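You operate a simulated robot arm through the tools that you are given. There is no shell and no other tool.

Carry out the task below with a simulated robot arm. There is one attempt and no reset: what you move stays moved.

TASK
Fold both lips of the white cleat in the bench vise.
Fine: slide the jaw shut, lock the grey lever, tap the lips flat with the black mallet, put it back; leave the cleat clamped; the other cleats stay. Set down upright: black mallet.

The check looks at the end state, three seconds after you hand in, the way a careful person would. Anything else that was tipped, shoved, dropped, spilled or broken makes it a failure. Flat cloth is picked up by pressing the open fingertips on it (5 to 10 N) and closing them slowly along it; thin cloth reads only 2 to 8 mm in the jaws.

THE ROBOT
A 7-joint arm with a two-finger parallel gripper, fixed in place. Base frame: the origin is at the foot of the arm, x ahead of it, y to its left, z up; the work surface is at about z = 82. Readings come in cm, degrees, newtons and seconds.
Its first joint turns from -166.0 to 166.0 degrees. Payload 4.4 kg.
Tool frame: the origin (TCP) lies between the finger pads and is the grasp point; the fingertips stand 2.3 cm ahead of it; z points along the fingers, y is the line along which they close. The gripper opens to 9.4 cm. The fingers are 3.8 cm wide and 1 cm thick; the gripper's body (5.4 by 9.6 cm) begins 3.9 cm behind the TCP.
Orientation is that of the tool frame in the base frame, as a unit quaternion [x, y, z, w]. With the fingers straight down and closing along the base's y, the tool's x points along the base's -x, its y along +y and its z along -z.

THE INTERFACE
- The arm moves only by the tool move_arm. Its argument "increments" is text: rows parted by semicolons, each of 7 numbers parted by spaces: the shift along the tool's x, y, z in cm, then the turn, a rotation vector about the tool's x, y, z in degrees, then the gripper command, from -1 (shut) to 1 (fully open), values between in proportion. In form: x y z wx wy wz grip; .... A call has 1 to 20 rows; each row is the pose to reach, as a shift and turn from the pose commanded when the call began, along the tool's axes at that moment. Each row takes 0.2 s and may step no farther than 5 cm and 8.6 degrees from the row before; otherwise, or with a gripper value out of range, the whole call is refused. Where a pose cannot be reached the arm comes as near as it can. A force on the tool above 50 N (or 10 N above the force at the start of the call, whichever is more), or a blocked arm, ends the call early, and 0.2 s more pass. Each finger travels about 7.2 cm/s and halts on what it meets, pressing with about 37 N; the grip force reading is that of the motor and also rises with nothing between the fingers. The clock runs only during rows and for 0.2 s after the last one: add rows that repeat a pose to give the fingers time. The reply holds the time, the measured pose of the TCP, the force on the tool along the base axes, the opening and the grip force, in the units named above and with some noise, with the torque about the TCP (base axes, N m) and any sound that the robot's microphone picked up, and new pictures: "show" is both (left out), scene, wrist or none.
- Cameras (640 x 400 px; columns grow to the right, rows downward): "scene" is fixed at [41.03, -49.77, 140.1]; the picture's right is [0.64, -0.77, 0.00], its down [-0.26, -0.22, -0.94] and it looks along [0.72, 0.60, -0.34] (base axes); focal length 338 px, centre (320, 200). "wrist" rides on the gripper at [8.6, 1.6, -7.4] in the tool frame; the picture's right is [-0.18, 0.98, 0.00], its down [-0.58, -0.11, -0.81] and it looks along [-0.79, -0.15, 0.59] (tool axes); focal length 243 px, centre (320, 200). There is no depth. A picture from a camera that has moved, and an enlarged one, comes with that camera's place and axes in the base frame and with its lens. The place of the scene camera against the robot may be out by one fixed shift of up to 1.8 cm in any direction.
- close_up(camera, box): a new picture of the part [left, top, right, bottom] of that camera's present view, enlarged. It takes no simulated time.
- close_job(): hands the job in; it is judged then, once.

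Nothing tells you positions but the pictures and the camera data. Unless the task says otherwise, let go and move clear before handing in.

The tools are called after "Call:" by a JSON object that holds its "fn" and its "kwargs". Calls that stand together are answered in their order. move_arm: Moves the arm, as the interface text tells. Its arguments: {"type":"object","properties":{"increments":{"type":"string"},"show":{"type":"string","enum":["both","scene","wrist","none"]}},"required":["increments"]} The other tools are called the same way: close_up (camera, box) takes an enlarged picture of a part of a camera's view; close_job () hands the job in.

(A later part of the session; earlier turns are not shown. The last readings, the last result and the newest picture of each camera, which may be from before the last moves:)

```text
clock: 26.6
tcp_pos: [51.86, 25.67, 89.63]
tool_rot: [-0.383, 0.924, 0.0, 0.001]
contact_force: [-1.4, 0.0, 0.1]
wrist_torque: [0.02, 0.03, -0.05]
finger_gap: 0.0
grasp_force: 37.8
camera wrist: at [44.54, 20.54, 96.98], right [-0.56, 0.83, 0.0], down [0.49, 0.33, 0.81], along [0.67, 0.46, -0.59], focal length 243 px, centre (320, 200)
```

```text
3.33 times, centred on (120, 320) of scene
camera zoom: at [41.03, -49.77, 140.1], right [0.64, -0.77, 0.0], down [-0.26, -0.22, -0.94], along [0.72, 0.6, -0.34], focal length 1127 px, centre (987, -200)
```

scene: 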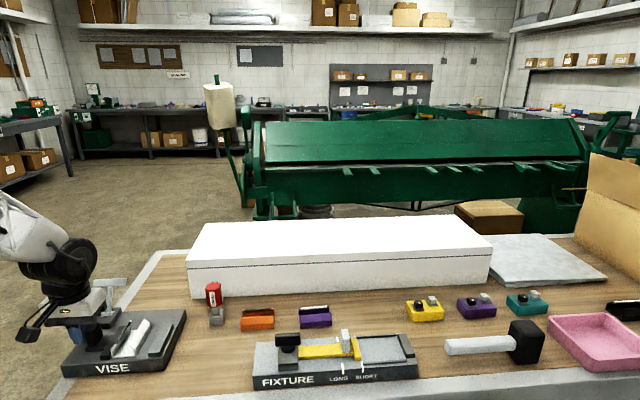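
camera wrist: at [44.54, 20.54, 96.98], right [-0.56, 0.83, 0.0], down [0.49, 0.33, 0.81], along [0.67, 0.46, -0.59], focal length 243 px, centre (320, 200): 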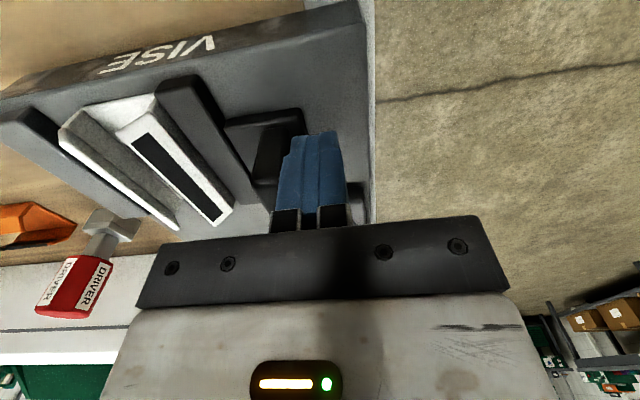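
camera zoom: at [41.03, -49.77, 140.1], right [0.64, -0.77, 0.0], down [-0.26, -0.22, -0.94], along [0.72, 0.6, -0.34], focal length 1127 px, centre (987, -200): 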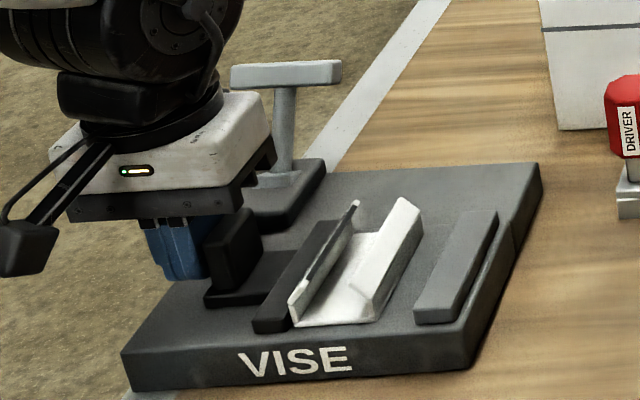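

The jaw slides freely and is just reaching the cleat. I'll keep pushing slowly until it seats against the fixed jaw.

Call:
{"fn": "move_arm", "kwargs": {"increments": "0 -0.4 0 0 0 0 -1; 0 -0.8 0 0 0 0 -1; 0 -1.2 0 0 0 0 -1; 0 -1.6 0 0 0 0 -1; 0 -2 0 0 0 0 -1; 0 -2.3 0 0 0 0 -1; 0 -2.6 0 0 0 0 -1", "show": "both"}}

Call:
{"fn": "close_up", "kwargs": {"camera": "scene", "box": [40, 260, 200, 380]}}

```text
clock: 28.2
tcp_pos: [53.7, 23.72, 89.44]
tool_rot: [-0.384, 0.923, 0.0, 0.001]
contact_force: [-19.9, 28.2, 2.2]
wrist_torque: [-0.08, -0.1, 0.08]
finger_gap: 0.0
grasp_force: 36.8
camera wrist: at [46.31, 18.69, 97.02], right [-0.57, 0.82, 0.0], down [0.49, 0.33, 0.81], along [0.66, 0.46, -0.59], focal length 243 px, centre (320, 200)
```

scene: 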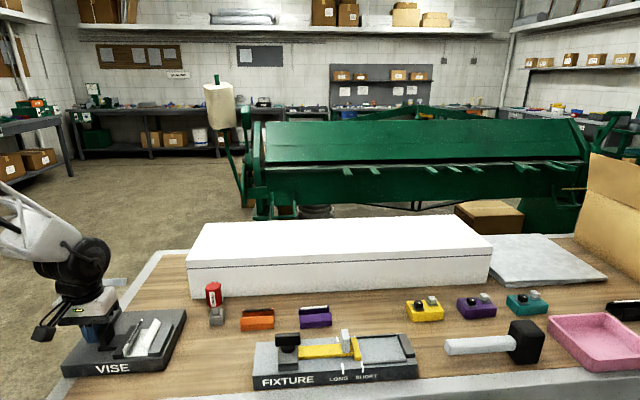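
wrist: 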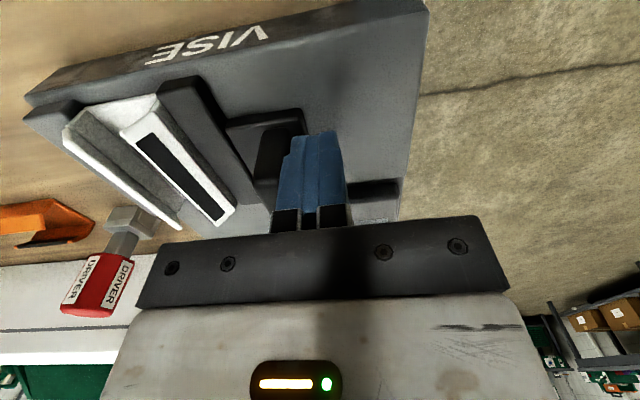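

```text
3.33 times, centred on (120, 320) of scene
camera zoom: at [41.03, -49.77, 140.1], right [0.64, -0.77, 0.0], down [-0.26, -0.22, -0.94], along [0.72, 0.6, -0.34], focal length 1127 px, centre (987, -200)
```

zoom: 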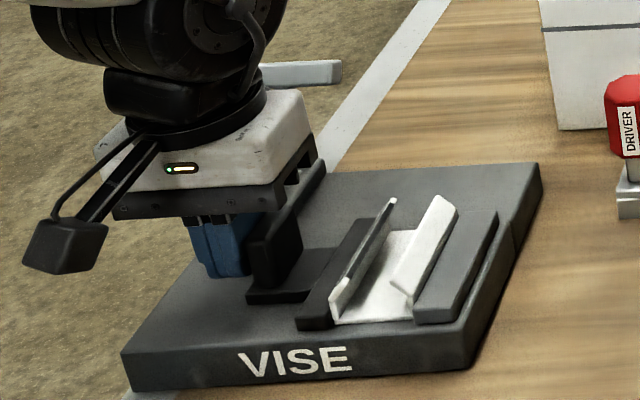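

The force has risen to about 34 N, so the jaw has likely met the cleat against the fixed jaw. I'll check closely from the wrist view and nudge a bit further to confirm it is seated.

Call:
{"fn": "move_arm", "kwargs": {"increments": "0 -0.1 0 0 0 0 -1; 0 -0.2 0 0 0 0 -1; 0 -0.2 0 0 0 0 -1", "show": "wrist"}}

Call:
{"fn": "close_up", "kwargs": {"camera": "wrist", "box": [20, 60, 300, 235]}}

Call:
{"fn": "close_up", "kwargs": {"camera": "scene", "box": [100, 295, 190, 355]}}

```text
clock: 28.6
tcp_pos: [53.56, 23.68, 89.59]
tool_rot: [-0.384, 0.923, 0.0, 0.0]
contact_force: [-19.2, 21.2, 3.8]
wrist_torque: [-0.07, -0.12, -0.02]
finger_gap: 0.0
grasp_force: 37.3
stopped in row 1: the force on the tool passed its limit at 56 N (the readings are from after the stop); the commanded pose is now the measured one
camera wrist: at [46.31, 18.68, 97.02], right [-0.57, 0.82, 0.0], down [0.49, 0.33, 0.81], along [0.66, 0.46, -0.59], focal length 243 px, centre (320, 200)
```

wrist: 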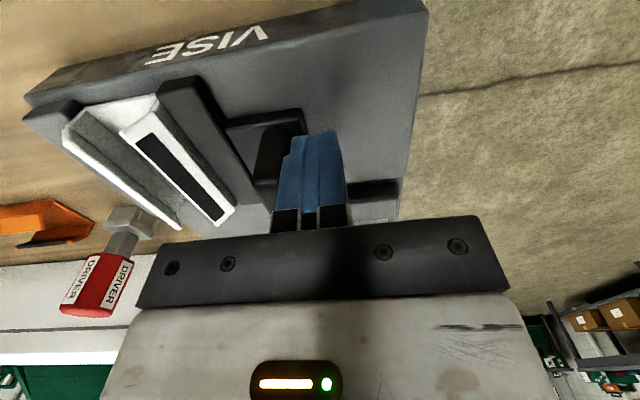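

```text
2.29 times, centred on (160, 148) of wrist
camera zoom: at [46.31, 18.68, 97.02], right [-0.57, 0.82, 0.0], down [0.49, 0.33, 0.81], along [0.66, 0.46, -0.59], focal length 555 px, centre (686, 320)
```

zoom: 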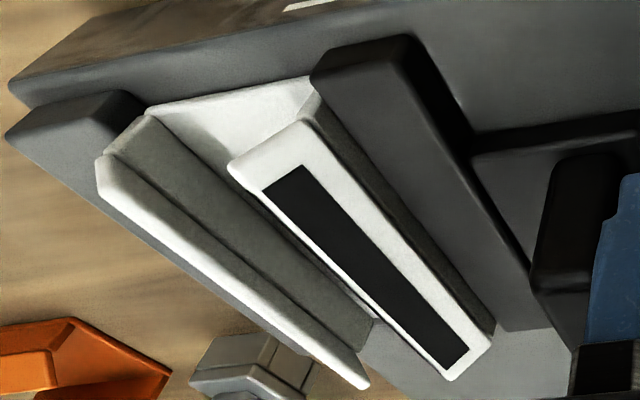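

```text
6.67 times, centred on (145, 325) of scene
camera zoom: at [41.03, -49.77, 140.1], right [0.64, -0.77, 0.0], down [-0.26, -0.22, -0.94], along [0.72, 0.6, -0.34], focal length 2255 px, centre (1487, -633)
```

zoom: 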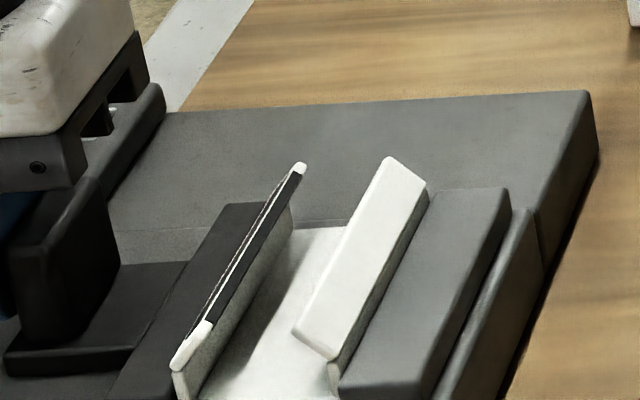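

The cleat is clamped: the force passed 50 N and nothing moved further. I'll back off the knob, rise, and go to the side of the vise to see which way the T-lever swings.

Call:
{"fn": "move_arm", "kwargs": {"increments": "0 0.6 0 0 0 0 -1; 0 1.2 0 0 0 0 -1; 0 1.5 -4 0 0 0 -1; 0 1.5 -8.5 0 0 0 -1; 0 2.5 -13 0 0 0 -0.5; 0 4 -17 0 0 0 0.5", "show": "both"}}

Call:
{"fn": "close_up", "kwargs": {"camera": "scene", "box": [40, 260, 200, 380]}}

```text
clock: 30.0
tcp_pos: [50.94, 26.45, 106.53]
tool_rot: [-0.383, 0.924, -0.001, -0.001]
contact_force: [0.0, 0.1, 0.1]
wrist_torque: [0.0, -0.03, 0.0]
finger_gap: 7.06
grasp_force: 0.2
camera wrist: at [43.57, 21.42, 113.93], right [-0.57, 0.82, 0.0], down [0.49, 0.33, 0.81], along [0.66, 0.46, -0.59], focal length 243 px, centre (320, 200)
```

scene: 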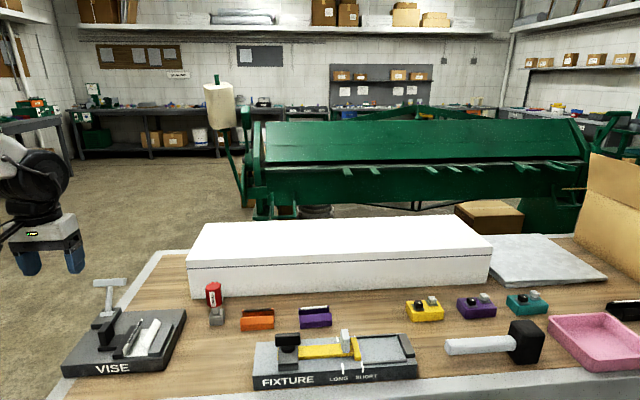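
wrist: 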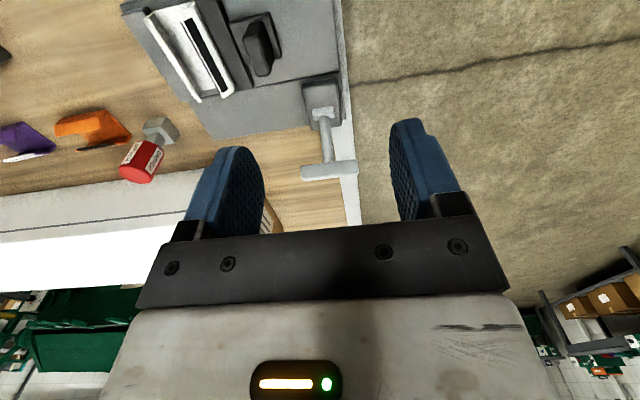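

```text
3.33 times, centred on (120, 320) of scene
camera zoom: at [41.03, -49.77, 140.1], right [0.64, -0.77, 0.0], down [-0.26, -0.22, -0.94], along [0.72, 0.6, -0.34], focal length 1127 px, centre (987, -200)
```

zoom: 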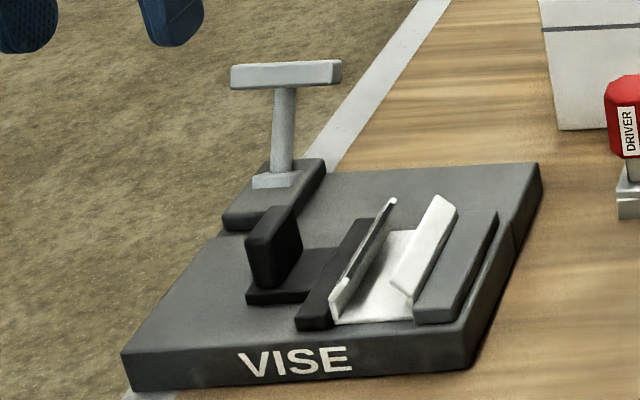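

Call:
{"fn": "move_arm", "kwargs": {"increments": "-0.49 1.12 -0.1 0 0 8.2 1; -0.97 2.24 -0.2 0 0 16.4 1; -1.46 3.35 -0.3 0 0 24.6 1; -1.95 4.47 -0.4 0 0 32.7 1; -2.43 5.6 -0.5 0 0 40.9 1; -2.92 6.7 -0.6 0 0 49.1 1; -3.4 7.8 -0.7 0 0 57.3 1; -3.9 8.95 -0.8 0 0 65.4 1; -4.4 10.1 -0.9 0 0 73.6 1; -4.9 11.2 -1 0 0 81.8 1; -5.35 12.3 -1 0 0 90 1", "show": "wrist"}}

Call:
{"fn": "close_up", "kwargs": {"camera": "wrist", "box": [240, 50, 480, 200]}}

```text
clock: 32.4
tcp_pos: [45.93, 39.04, 107.54]
tool_rot: [0.384, 0.923, 0.0, -0.001]
contact_force: [1.1, -0.2, 0.9]
wrist_torque: [-0.01, -0.02, -0.02]
finger_gap: 9.39
grasp_force: 0.0
camera wrist: at [40.99, 46.26, 115.0], right [0.83, 0.56, 0.0], down [0.33, -0.49, 0.81], along [0.45, -0.67, -0.59], focal length 243 px, centre (320, 200)
```

wrist: 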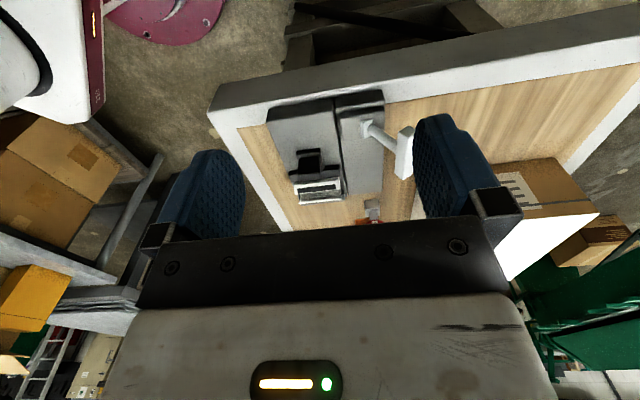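

```text
2.67 times, centred on (360, 125) of wrist
camera zoom: at [40.99, 46.26, 115.0], right [0.83, 0.56, 0.0], down [0.33, -0.49, 0.81], along [0.45, -0.67, -0.59], focal length 647 px, centre (213, 400)
```

zoom: 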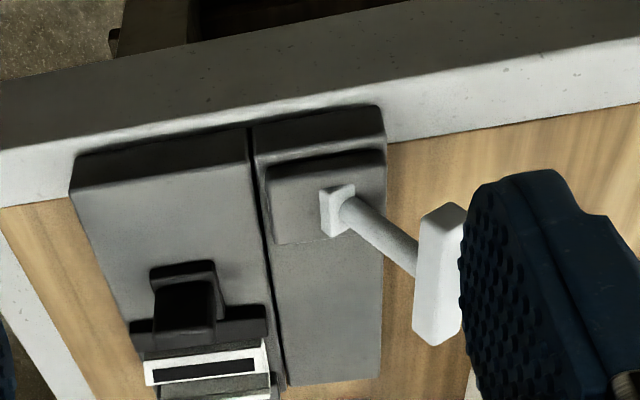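

From the side I can see the lever leaning back about 37°. The crossbar is near (61.4, 35), z≈92.5, hinged on an axis parallel to it. I'll come down behind the crossbar with closed fingers and try swinging it gently forward.

Call:
{"fn": "move_arm", "kwargs": {"increments": "-3.46 2.73 0 0 0 0 0; -6.92 5.46 0 0 0 0 -1; -10.4 8.2 0 0 0 0 -1; -13.8 10.93 0 0 0 0 -1; -13.8 10.93 4.5 0 0 0 -1; -13.8 10.93 9 0 0 0 -1; -13.8 10.93 12.5 0 0 0 -1; -13.8 10.93 14.5 0 0 0 -1", "show": "both"}}

Call:
{"fn": "close_up", "kwargs": {"camera": "scene", "box": [40, 240, 200, 360]}}

```text
clock: 34.2
tcp_pos: [63.53, 36.87, 92.95]
tool_rot: [0.382, 0.924, -0.001, 0.0]
contact_force: [-0.1, 0.0, 0.6]
wrist_torque: [-0.03, -0.04, 0.03]
finger_gap: 0.01
grasp_force: 36.8
camera wrist: at [58.4, 43.98, 100.43], right [0.82, 0.57, 0.0], down [0.33, -0.49, 0.81], along [0.46, -0.66, -0.59], focal length 243 px, centre (320, 200)
```

scene: 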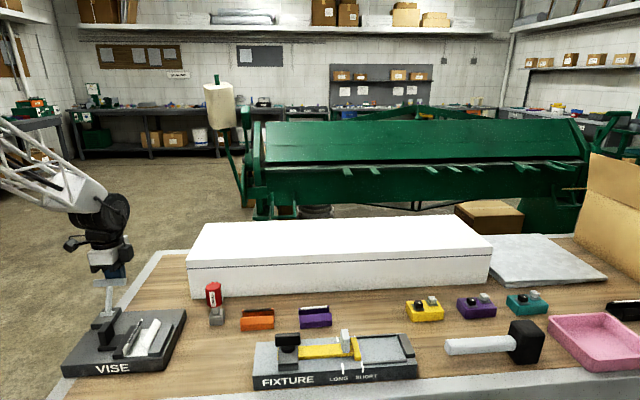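
wrist: 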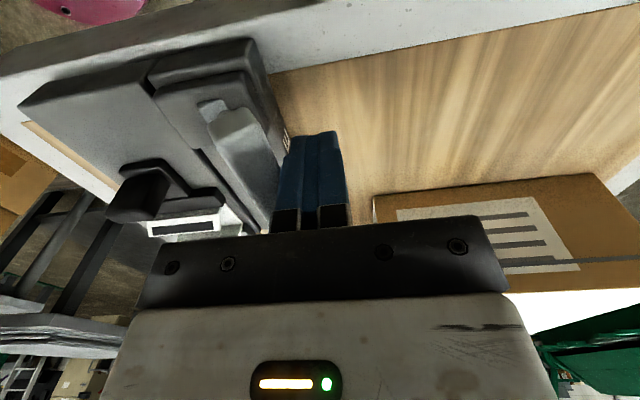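

```text
3.33 times, centred on (120, 300) of scene
camera zoom: at [41.03, -49.77, 140.1], right [0.64, -0.77, 0.0], down [-0.26, -0.22, -0.94], along [0.72, 0.6, -0.34], focal length 1127 px, centre (987, -133)
```

zoom: 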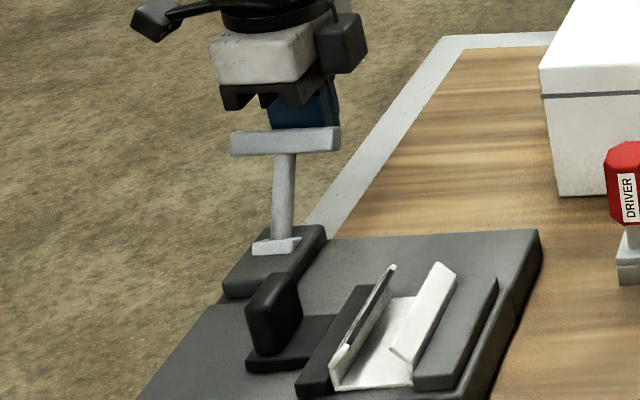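

The fingers are just behind the crossbar. I'll push forward gently and watch the force.

Call:
{"fn": "move_arm", "kwargs": {"increments": "0 -0.5 0 0 0 0 -1; 0 -1 0 0 0 0 -1; 0 -1.5 0 0 0 0 -1; 0 -2 0 0 0 0 -1; 0 -2.5 0 0 0 0 -1", "show": "both"}}

Call:
{"fn": "close_up", "kwargs": {"camera": "scene", "box": [40, 240, 200, 360]}}

```text
clock: 35.4
tcp_pos: [61.67, 35.04, 92.87]
tool_rot: [0.381, 0.924, 0.0, -0.001]
contact_force: [1.3, 0.7, 1.0]
wrist_torque: [-0.01, 0.04, -0.03]
finger_gap: 0.01
grasp_force: 36.5
camera wrist: at [56.59, 42.32, 100.37], right [0.82, 0.57, 0.0], down [0.34, -0.49, 0.81], along [0.45, -0.67, -0.59], focal length 243 px, centre (320, 200)
```

scene: 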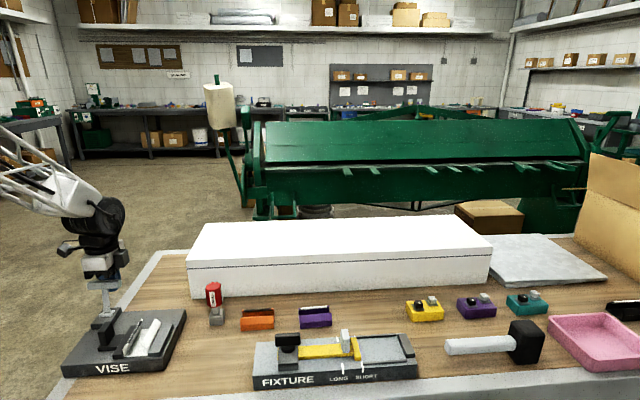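
wrist: 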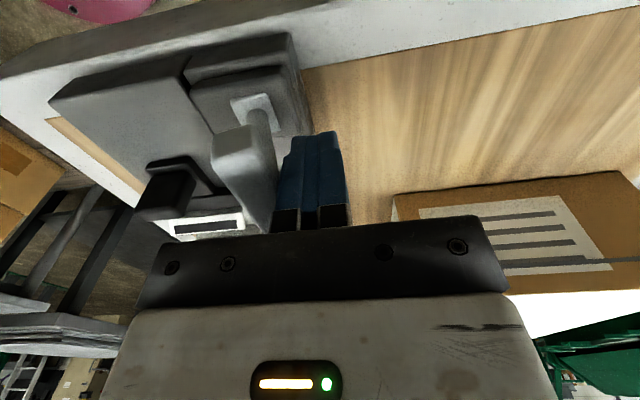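

```text
3.33 times, centred on (120, 300) of scene
camera zoom: at [41.03, -49.77, 140.1], right [0.64, -0.77, 0.0], down [-0.26, -0.22, -0.94], along [0.72, 0.6, -0.34], focal length 1127 px, centre (987, -133)
```

zoom: 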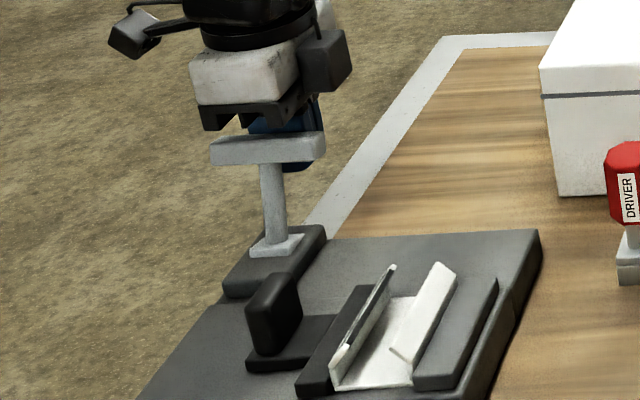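

It swings forward freely with very little force, so this is the right direction. I'll continue.

Call:
{"fn": "move_arm", "kwargs": {"increments": "0 -0.7 0 0 0 0 -1; 0 -1.4 0 0 0 0 -1; 0 -2.1 0 0 0 0 -1; 0 -2.8 0 0 0 0 -1; 0 -3.5 0 0 0 0 -1; 0 -4.2 0 0 0 0 -1; 0 -4.9 0 0 0 0 -1", "show": "both"}}

Call:
{"fn": "close_up", "kwargs": {"camera": "scene", "box": [40, 240, 200, 360]}}

```text
clock: 37.0
tcp_pos: [58.23, 31.7, 93.03]
tool_rot: [0.382, 0.924, 0.001, 0.0]
contact_force: [1.6, 2.9, -0.1]
wrist_torque: [0.05, -0.01, 0.0]
finger_gap: 0.01
grasp_force: 36.7
camera wrist: at [53.21, 38.92, 100.53], right [0.82, 0.57, 0.0], down [0.34, -0.49, 0.81], along [0.46, -0.66, -0.59], focal length 243 px, centre (320, 200)
```

scene: 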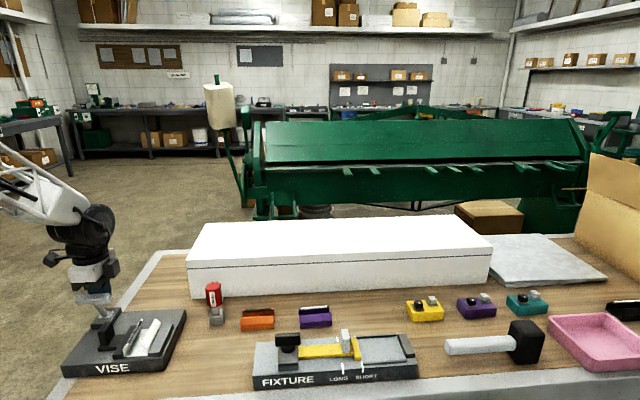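
wrist: 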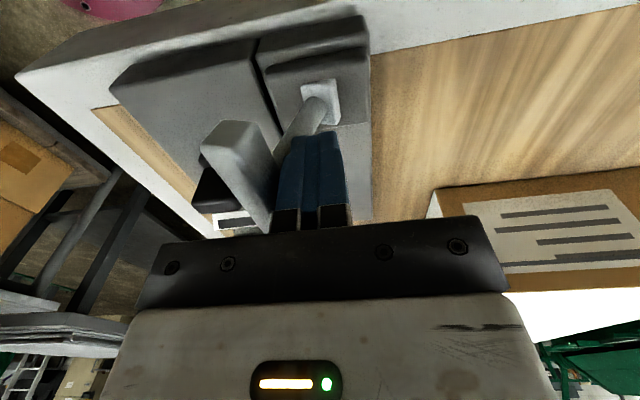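

```text
3.33 times, centred on (120, 300) of scene
camera zoom: at [41.03, -49.77, 140.1], right [0.64, -0.77, 0.0], down [-0.26, -0.22, -0.94], along [0.72, 0.6, -0.34], focal length 1127 px, centre (987, -133)
```

zoom: 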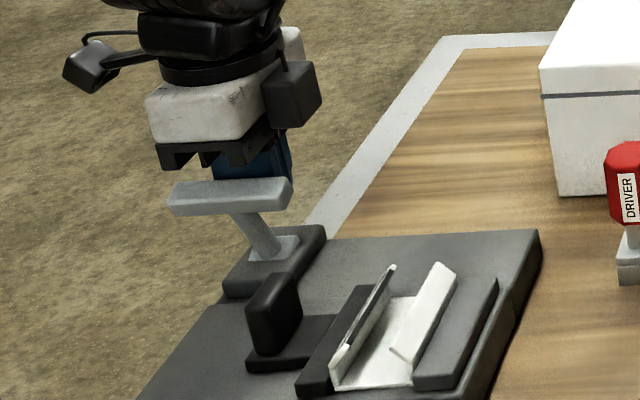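

The lever has passed vertical and is leaning forward with light resistance. I'll keep pushing forward and slightly down.

Call:
{"fn": "move_arm", "kwargs": {"increments": "0 -0.6 0 0 0 0 -1; 0 -1.2 0 0 0 0 -1; 0 -1.8 0.1 0 0 0 -1; 0 -2.4 0.3 0 0 0 -1; 0 -3 0.5 0 0 0 -1", "show": "both"}}

Call:
{"fn": "close_up", "kwargs": {"camera": "scene", "box": [40, 240, 200, 360]}}

```text
clock: 37.7
tcp_pos: [57.35, 30.88, 93.28]
tool_rot: [0.382, 0.924, 0.003, 0.002]
contact_force: [6.5, 8.3, 3.8]
wrist_torque: [0.17, -0.11, 0.0]
finger_gap: 0.0
grasp_force: 36.5
stopped in row 3: the force on the tool passed its limit at 63 N (the readings are from after the stop); the commanded pose is now the measured one
camera wrist: at [52.34, 38.09, 100.78], right [0.82, 0.57, 0.01], down [0.33, -0.49, 0.81], along [0.46, -0.66, -0.59], focal length 243 px, centre (320, 200)
```

scene: 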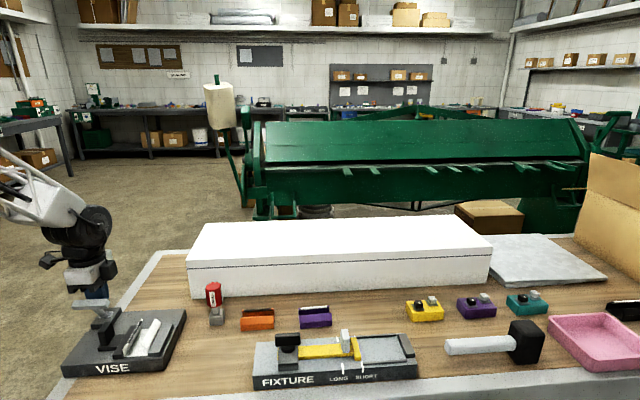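
wrist: 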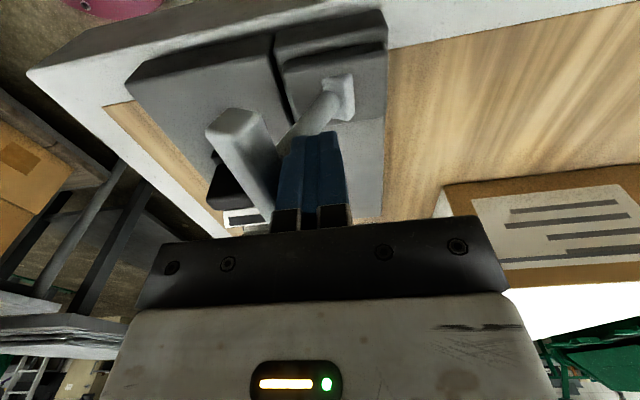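

```text
3.33 times, centred on (120, 300) of scene
camera zoom: at [41.03, -49.77, 140.1], right [0.64, -0.77, 0.0], down [-0.26, -0.22, -0.94], along [0.72, 0.6, -0.34], focal length 1127 px, centre (987, -133)
```

zoom: 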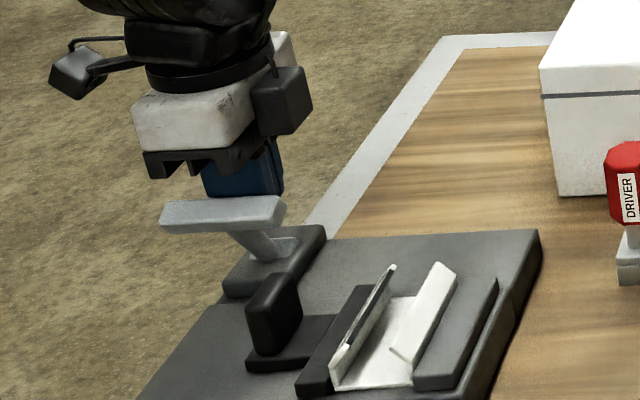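

The force spiked, and the lever now leans about 37° forward, the mirror of where it started, so it has probably hit its locked stop. I'll back away and check that it stays there.

Call:
{"fn": "move_arm", "kwargs": {"increments": "0 0.6 0 0 0 0 -1; 0 1.2 0 0 0 0 -1; 0 1.5 -3 0 0 0 -1; 0 1.5 -7 0 0 0 -1; 4 1.5 -10 0 0 0 -1; 8 1.5 -12 0 0 0 0; 12 0 -13 0 0 0 1; 13.5 -2 -14 0 0 0 1", "show": "both"}}

Call:
{"fn": "close_up", "kwargs": {"camera": "wrist", "box": [240, 50, 480, 200]}}

Call:
{"fn": "close_up", "kwargs": {"camera": "scene", "box": [40, 240, 200, 360]}}

```text
clock: 39.5
tcp_pos: [46.36, 38.82, 107.37]
tool_rot: [0.382, 0.924, 0.002, 0.001]
contact_force: [0.3, 1.0, -0.4]
wrist_torque: [0.0, 0.02, 0.02]
finger_gap: 9.39
grasp_force: 0.0
camera wrist: at [41.21, 46.07, 114.8], right [0.82, 0.57, 0.01], down [0.33, -0.49, 0.81], along [0.46, -0.66, -0.59], focal length 243 px, centre (320, 200)
```

scene: 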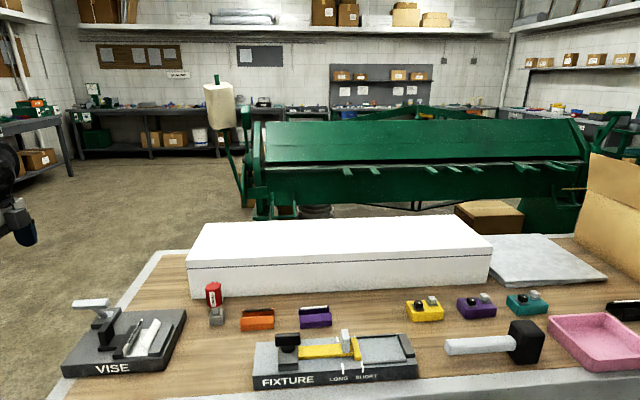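
wrist: 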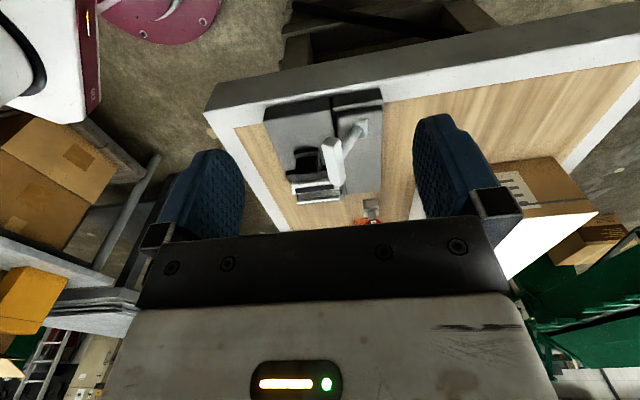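

```text
2.67 times, centred on (360, 125) of wrist
camera zoom: at [41.21, 46.07, 114.8], right [0.82, 0.57, 0.01], down [0.33, -0.49, 0.81], along [0.46, -0.66, -0.59], focal length 647 px, centre (213, 400)
```

zoom: 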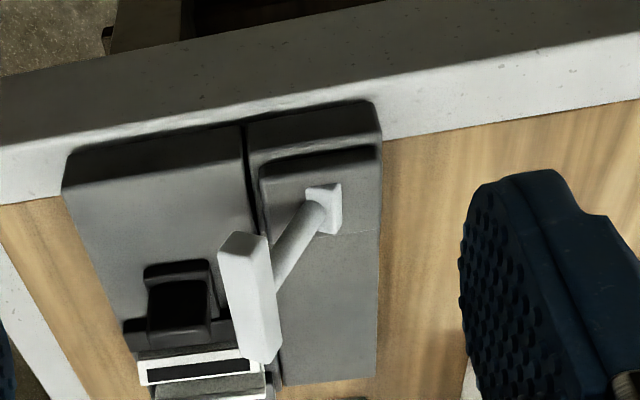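

```text
3.33 times, centred on (120, 300) of scene
camera zoom: at [41.03, -49.77, 140.1], right [0.64, -0.77, 0.0], down [-0.26, -0.22, -0.94], along [0.72, 0.6, -0.34], focal length 1127 px, centre (987, -133)
```

zoom: 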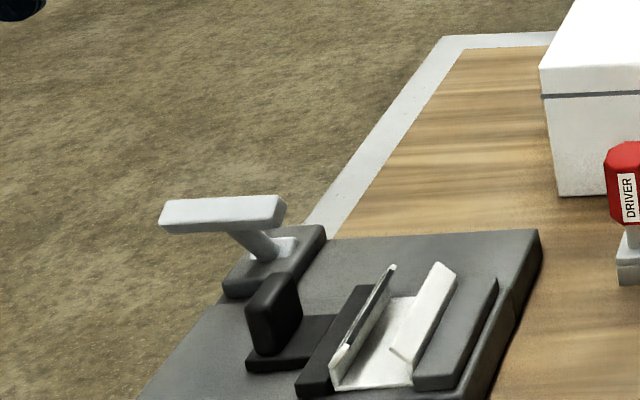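

The lever stays forward. To be sure it is on its stop, I'll give the crossbar one more push from behind near its end, where leverage is better, and see whether it moves.

Call:
{"fn": "move_arm", "kwargs": {"increments": "-4 0.8 0 0 0 0 0; -8 1.6 0 0 0 0 -1; -10.7 2.1 1.5 0 0 0 -1; -10.7 2.1 6 0 0 0 -1; -10.7 2.1 10 0 0 0 -1; -10.7 2.1 13 0 0 0 -1; -10.7 2.1 14 0 0 0 -1; -10.7 1.5 14 0 0 0 -1; -10.7 0.9 14 0 0 0 -1", "show": "both"}}

```text
clock: 41.5
tcp_pos: [54.99, 32.47, 93.33]
tool_rot: [0.382, 0.924, 0.006, 0.003]
contact_force: [16.6, 19.6, -9.0]
wrist_torque: [0.19, -0.15, -0.03]
finger_gap: 0.0
grasp_force: 37.2
stopped in row 9: the force on the tool passed its limit at 67 N (the readings are from after the stop); the commanded pose is now the measured one
camera wrist: at [49.85, 39.58, 100.79], right [0.82, 0.57, 0.01], down [0.33, -0.49, 0.81], along [0.46, -0.66, -0.59], focal length 243 px, centre (320, 200)
```

scene: 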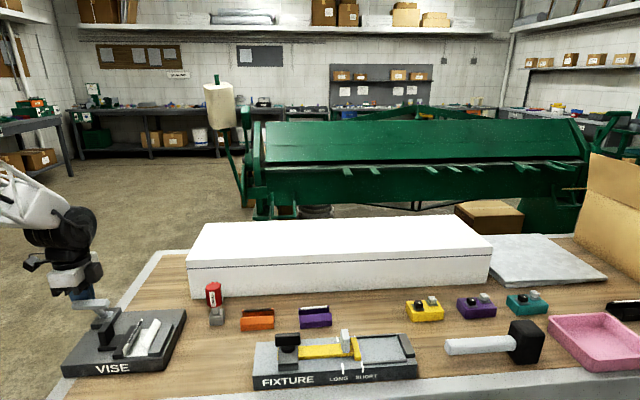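
wrist: 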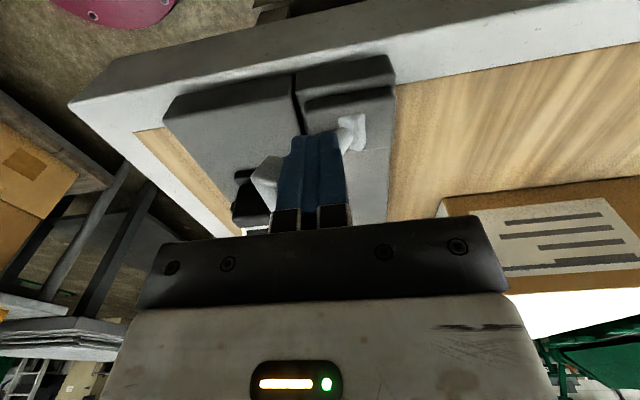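

The crossbar didn't budge at 67 N, so the lever is on its locked stop. I'll retreat upward and head for the mallet.

Call:
{"fn": "move_arm", "kwargs": {"increments": "0 0.6 0 0 0 0 -1; 0 1.2 0 0 0 0 -1; 0 1.2 -3 0 0 0 -1; 0 1.2 -7 0 0 0 -1; 0 1.2 -11 0 0 0 -1; 0 1.2 -15 0 0 0 -1; -4 0 -17 0 0 0 0; -8 -1 -17 0 0 0 1; -12.5 -2 -17 0 0 0 1; -17 -3 -17 0 0 0 1; -21.5 -4 -17 0 0 0 1; -26 -5 -17 0 0 0 1; -30.5 -6 -17 0 0 0 1; -35 -7 -17 0 0 0 1; -39.5 -8 -17 0 0 0 1; -44 -9 -17 0 0 0 1; -48.5 -10 -17 0 0 0 1; -53 -11 -17 0 0 0 1; -57.5 -12 -17 0 0 0 1; -62 -13 -17 0 0 0 1", "show": "both"}}

Call:
{"fn": "close_up", "kwargs": {"camera": "scene", "box": [40, 260, 200, 380]}}

```text
clock: 45.6
tcp_pos: [89.55, -20.68, 110.16]
tool_rot: [0.382, 0.924, 0.005, 0.004]
contact_force: [1.0, -0.4, -0.5]
wrist_torque: [0.04, 0.0, 0.0]
finger_gap: 9.39
grasp_force: 0.2
camera wrist: at [84.32, -13.52, 117.62], right [0.82, 0.57, 0.01], down [0.33, -0.49, 0.81], along [0.46, -0.66, -0.59], focal length 243 px, centre (320, 200)
```

scene: 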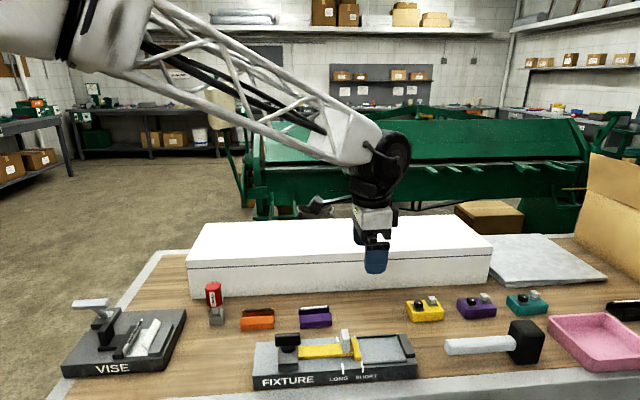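
wrist: 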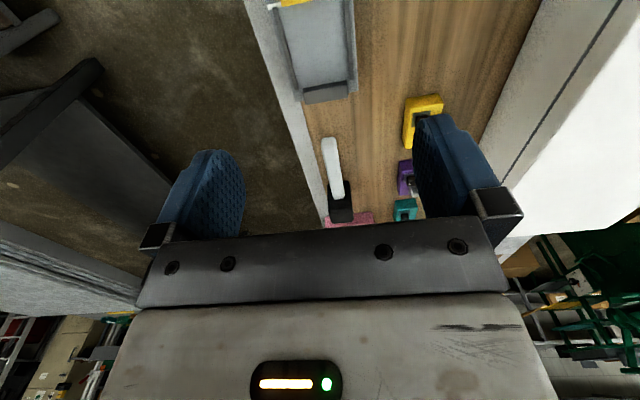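

```text
3.33 times, centred on (120, 320) of scene
camera zoom: at [41.03, -49.77, 140.1], right [0.64, -0.77, 0.0], down [-0.26, -0.22, -0.94], along [0.72, 0.6, -0.34], focal length 1127 px, centre (987, -200)
```

zoom: 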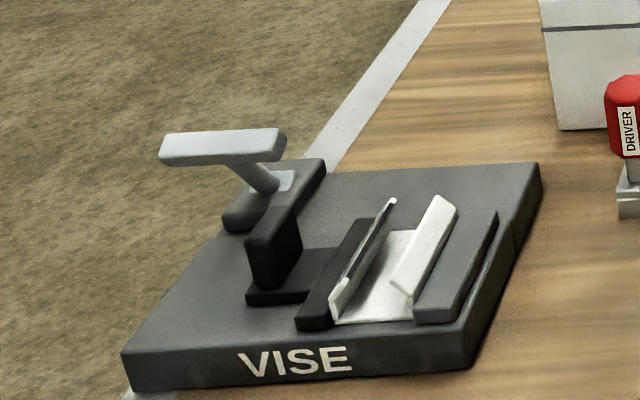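

The vise looks good: jaw closed, lever forward. Now a close look at the mallet to plan its grip.

Call:
{"fn": "close_up", "kwargs": {"camera": "wrist", "box": [280, 120, 420, 235]}}

Call:
{"fn": "close_up", "kwargs": {"camera": "scene", "box": [430, 305, 560, 385]}}

```text
3.48 times, centred on (350, 178) of wrist
camera zoom: at [84.32, -13.52, 117.62], right [0.82, 0.57, 0.01], down [0.33, -0.49, 0.81], along [0.46, -0.66, -0.59], focal length 844 px, centre (216, 278)
```

zoom: 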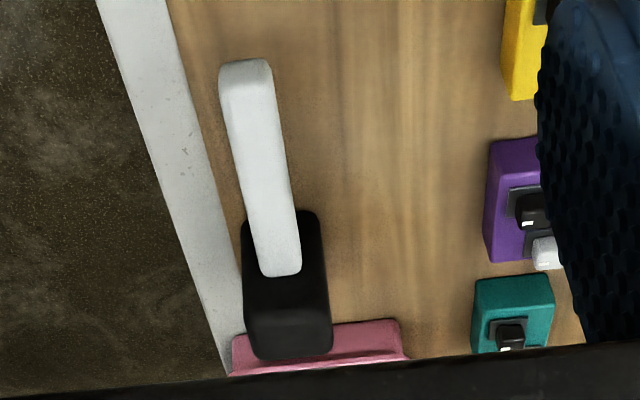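

```text
4.92 times, centred on (495, 345) of scene
camera zoom: at [41.03, -49.77, 140.1], right [0.64, -0.77, 0.0], down [-0.26, -0.22, -0.94], along [0.72, 0.6, -0.34], focal length 1665 px, centre (-542, -514)
```

zoom: 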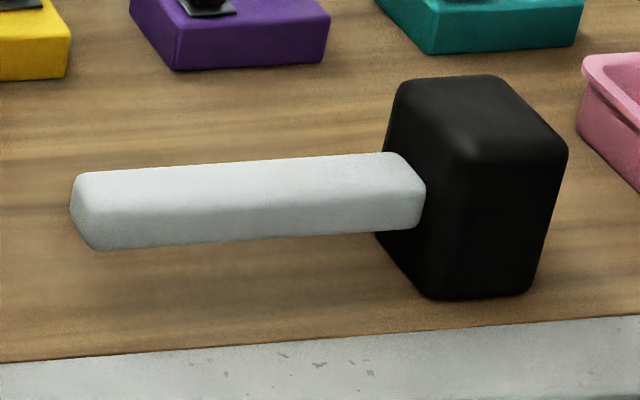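

The mallet head stands at about (113, -47), 4.7 × 4.7 × 7.3 cm. Its handle runs back toward the fixture at z≈85.6, from (100.5, -34) to (111, -45). I'll test the reach above the handle, pointing straight down.

Call:
{"fn": "move_arm", "kwargs": {"increments": "-4.4 -0.3 1 0.35 0.1 0 1; -8.8 -0.6 2 0.7 0.2 0 1; -13.2 -1 3 0.7 0.2 0 1; -17.5 -1.3 4 0.7 0.2 0 1; -21.8 -1.6 5 0.7 0.2 0 1; -26.1 -1.9 6 0.7 0.2 0 1; -26.1 -1.9 10 0.7 0.2 0 1; -26.1 -1.9 10 0.7 0.2 0 1", "show": "both"}}

```text
clock: 47.5
tcp_pos: [106.41, -40.6, 100.31]
tool_rot: [0.383, 0.924, 0.001, -0.002]
contact_force: [0.4, 0.3, 0.1]
wrist_torque: [-0.01, -0.02, 0.0]
finger_gap: 9.44
grasp_force: 0.0
camera wrist: at [101.42, -33.32, 107.69], right [0.82, 0.57, 0.0], down [0.34, -0.49, 0.81], along [0.46, -0.66, -0.59], focal length 243 px, centre (320, 200)
```

scene: 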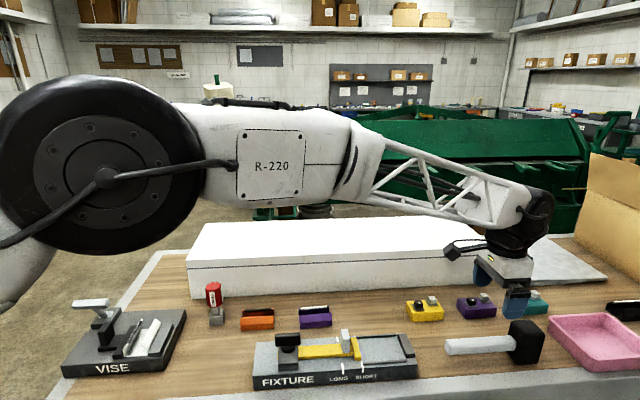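
wrist: 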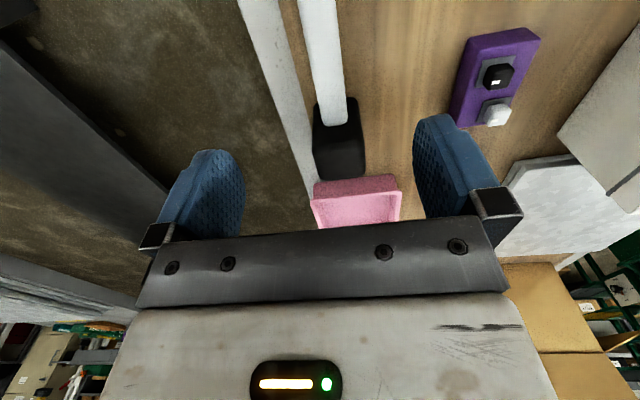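

Reach here is fine. Gripping the head itself from above would be sturdier for tapping, so I'll see whether the arm can get over the head.

Call:
{"fn": "move_arm", "kwargs": {"increments": "-3 0.2 0 0 0 0 1; -6 0.4 0 0 0 0 1; -9.2 0.6 0 0 0 0 1; -9.2 0.6 2 0 0 0 1; -9.2 0.6 2 0 0 0 1", "show": "both"}}

```text
clock: 48.6
tcp_pos: [113.61, -46.64, 98.35]
tool_rot: [0.382, 0.924, 0.001, -0.001]
contact_force: [0.4, 0.0, 0.0]
wrist_torque: [-0.04, -0.04, 0.0]
finger_gap: 9.4
grasp_force: 0.0
camera wrist: at [108.53, -39.23, 105.83], right [0.82, 0.57, 0.0], down [0.34, -0.49, 0.81], along [0.46, -0.66, -0.59], focal length 243 px, centre (320, 200)
```

scene: 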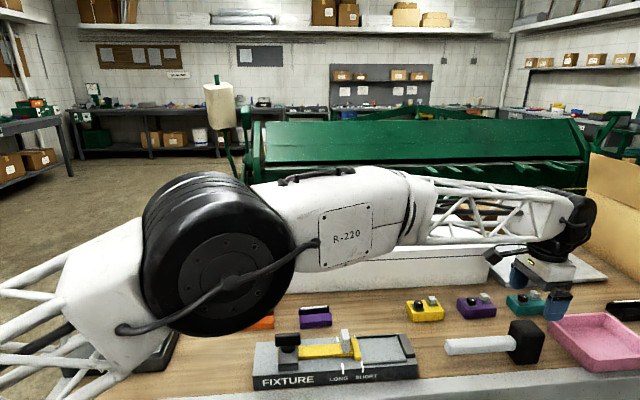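
wrist: 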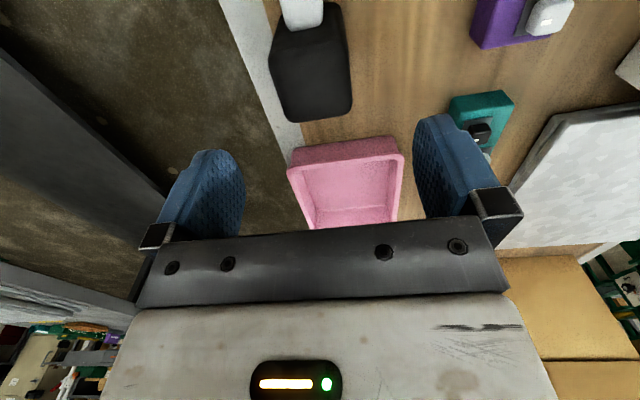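

The arm does reach over the head. I'll measure the head more precisely from here before descending.

Call:
{"fn": "close_up", "kwargs": {"camera": "wrist", "box": [240, 0, 400, 130]}}

Call:
{"fn": "close_up", "kwargs": {"camera": "scene", "box": [430, 230, 640, 360]}}

```text
3.08 times, centred on (320, 65) of wrist
camera zoom: at [108.53, -39.23, 105.83], right [0.82, 0.57, 0.0], down [0.34, -0.49, 0.81], along [0.46, -0.66, -0.59], focal length 746 px, centre (320, 615)
```

zoom: 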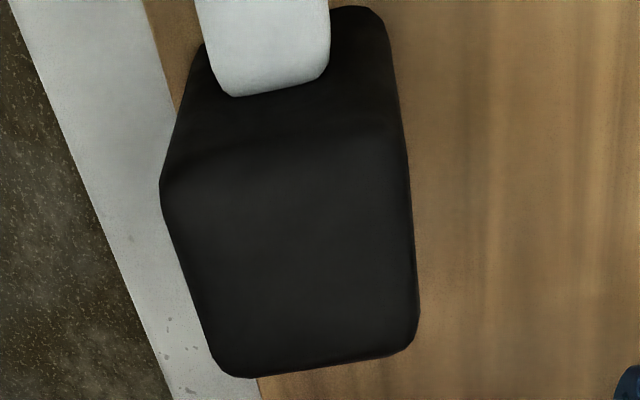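

```text
3.05 times, centred on (535, 295) of scene
camera zoom: at [41.03, -49.77, 140.1], right [0.64, -0.77, 0.0], down [-0.26, -0.22, -0.94], along [0.72, 0.6, -0.34], focal length 1031 px, centre (-335, -90)
```

zoom: 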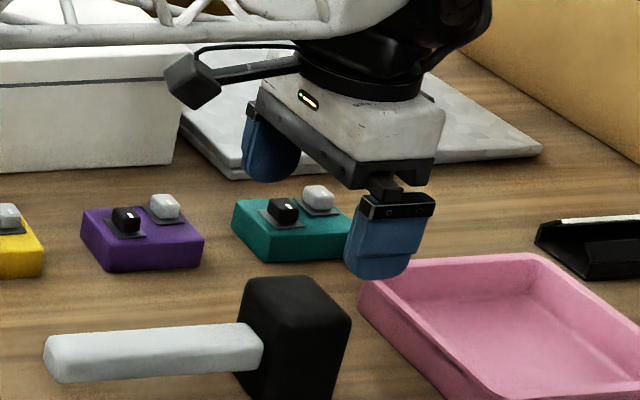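

The head centre is at about (113.35, -47.0), 5.0 cm across the fingers, with its top at z≈89.3. I'll descend straddling the head.

Call:
{"fn": "move_arm", "kwargs": {"increments": "-0.1 -0.45 3 0 0 0 1; -0.1 -0.45 6 0 0 0 1; -0.1 -0.45 9 0 0 0 1; -0.1 -0.45 10.5 0 0 0 1; -0.1 -0.45 11.3 0 0 0 1; -0.1 -0.45 11.3 0 0 0 1", "show": "both"}}

Call:
{"fn": "close_up", "kwargs": {"camera": "scene", "box": [430, 230, 640, 360]}}

```text
clock: 50.0
tcp_pos: [113.42, -46.96, 86.83]
tool_rot: [0.382, 0.924, 0.0, -0.001]
contact_force: [-0.8, 0.9, 0.8]
wrist_torque: [0.02, -0.04, 0.02]
finger_gap: 9.39
grasp_force: 0.0
camera wrist: at [108.31, -39.71, 94.35], right [0.82, 0.57, 0.0], down [0.34, -0.49, 0.81], along [0.46, -0.66, -0.59], focal length 243 px, centre (320, 200)
```

scene: 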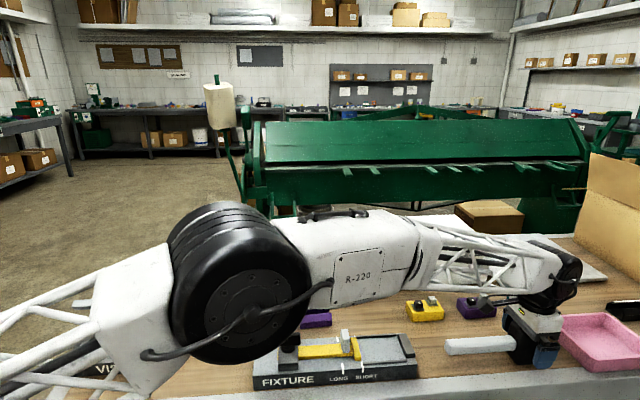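
wrist: 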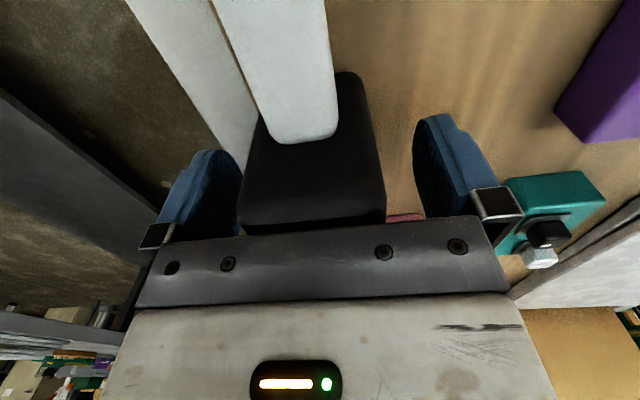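

```text
3.05 times, centred on (535, 295) of scene
camera zoom: at [41.03, -49.77, 140.1], right [0.64, -0.77, 0.0], down [-0.26, -0.22, -0.94], along [0.72, 0.6, -0.34], focal length 1031 px, centre (-335, -90)
```

zoom: 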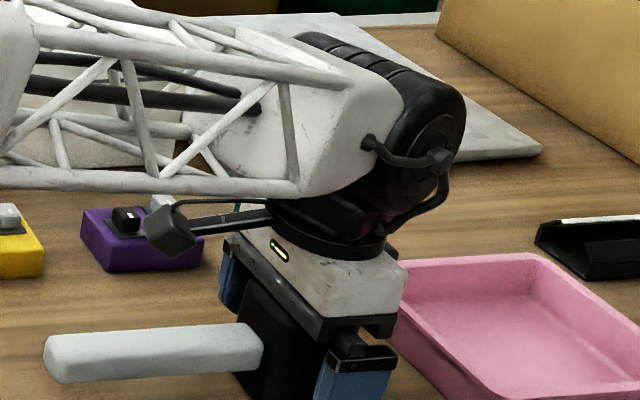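

I want to be sure the elbow isn't touching the fixture in this stretched pose, so I'll look before gripping.

Call:
{"fn": "close_up", "kwargs": {"camera": "scene", "box": [160, 280, 420, 400]}}

```text
2.46 times, centred on (290, 340) of scene
camera zoom: at [41.03, -49.77, 140.1], right [0.64, -0.77, 0.0], down [-0.26, -0.22, -0.94], along [0.72, 0.6, -0.34], focal length 832 px, centre (394, -145)
```

zoom: 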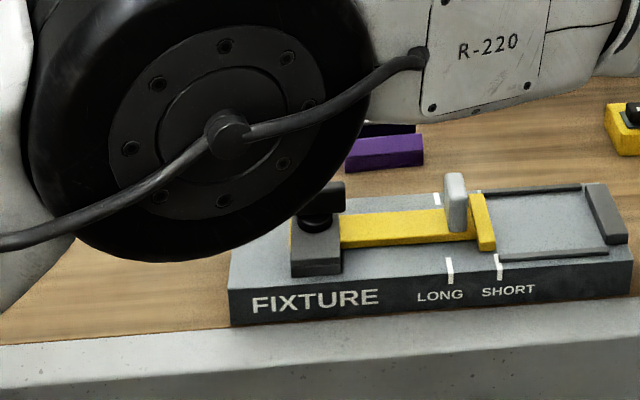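

The fixture hasn't moved. I'll close on the mallet head.

Call:
{"fn": "move_arm", "kwargs": {"increments": "0 0 0 0 0 0 0.6; 0 0 0 0 0 0 0.3; 0 0 0 0 0 0 0.1; 0 0 0 0 0 0 0; 0 0 0 0 0 0 -0.3; 0 0 0 0 0 0 -1; 0 0 0 0 0 0 -1", "show": "wrist"}}

```text
clock: 51.6
tcp_pos: [113.24, -46.92, 86.93]
tool_rot: [0.382, 0.924, 0.001, -0.001]
contact_force: [1.1, 1.0, 0.3]
wrist_torque: [0.06, -0.08, -0.05]
finger_gap: 5.18
grasp_force: 37.1
camera wrist: at [108.32, -39.7, 94.36], right [0.82, 0.57, 0.0], down [0.34, -0.49, 0.81], along [0.46, -0.66, -0.59], focal length 243 px, centre (320, 200)
```

wrist: 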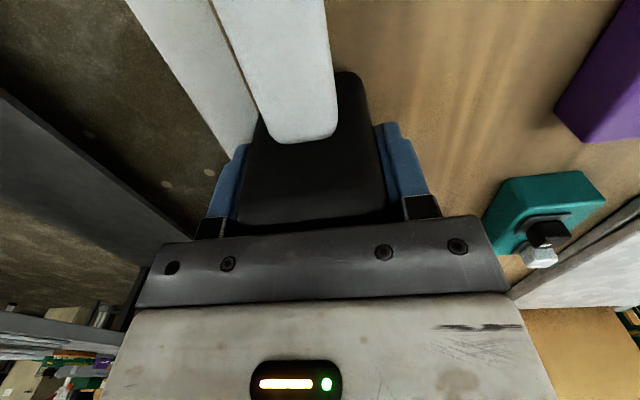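

Gripped the mallet head at 5.2 cm. I note this pose, TCP (113.3, -46.9, 86.9), for putting it back. Now lifting gently.

Call:
{"fn": "move_arm", "kwargs": {"increments": "0 0 -1 0 0 0 -1; 0 0 -3 0 0 0 -1; 0 0 -6 0 0 0 -1; 0 0 -10 0 0 0 -1; 0 0 -14 0 0 0 -1; 0 0 -18 0 0 0 -1; 0 0 -18 0 0 0 -1", "show": "both"}}

```text
clock: 53.2
tcp_pos: [113.34, -47.03, 104.83]
tool_rot: [0.382, 0.924, 0.0, -0.001]
contact_force: [-0.4, 0.9, -2.8]
wrist_torque: [-0.02, 0.0, 0.0]
finger_gap: 5.18
grasp_force: 37.2
camera wrist: at [108.31, -39.76, 112.37], right [0.82, 0.57, 0.0], down [0.34, -0.49, 0.81], along [0.46, -0.66, -0.59], focal length 243 px, centre (320, 200)
```

scene: 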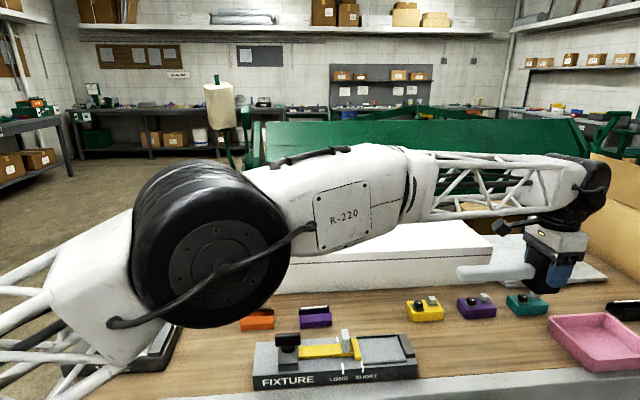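
wrist: 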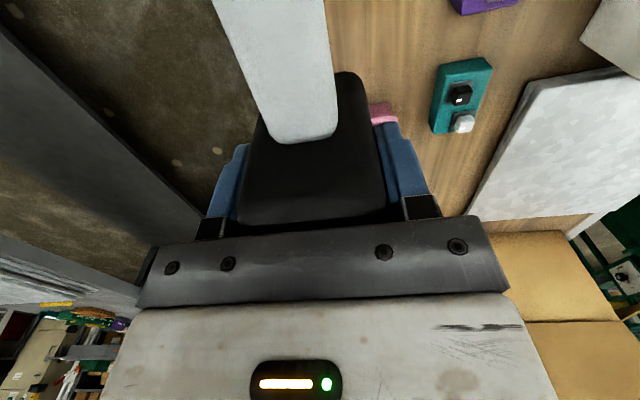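

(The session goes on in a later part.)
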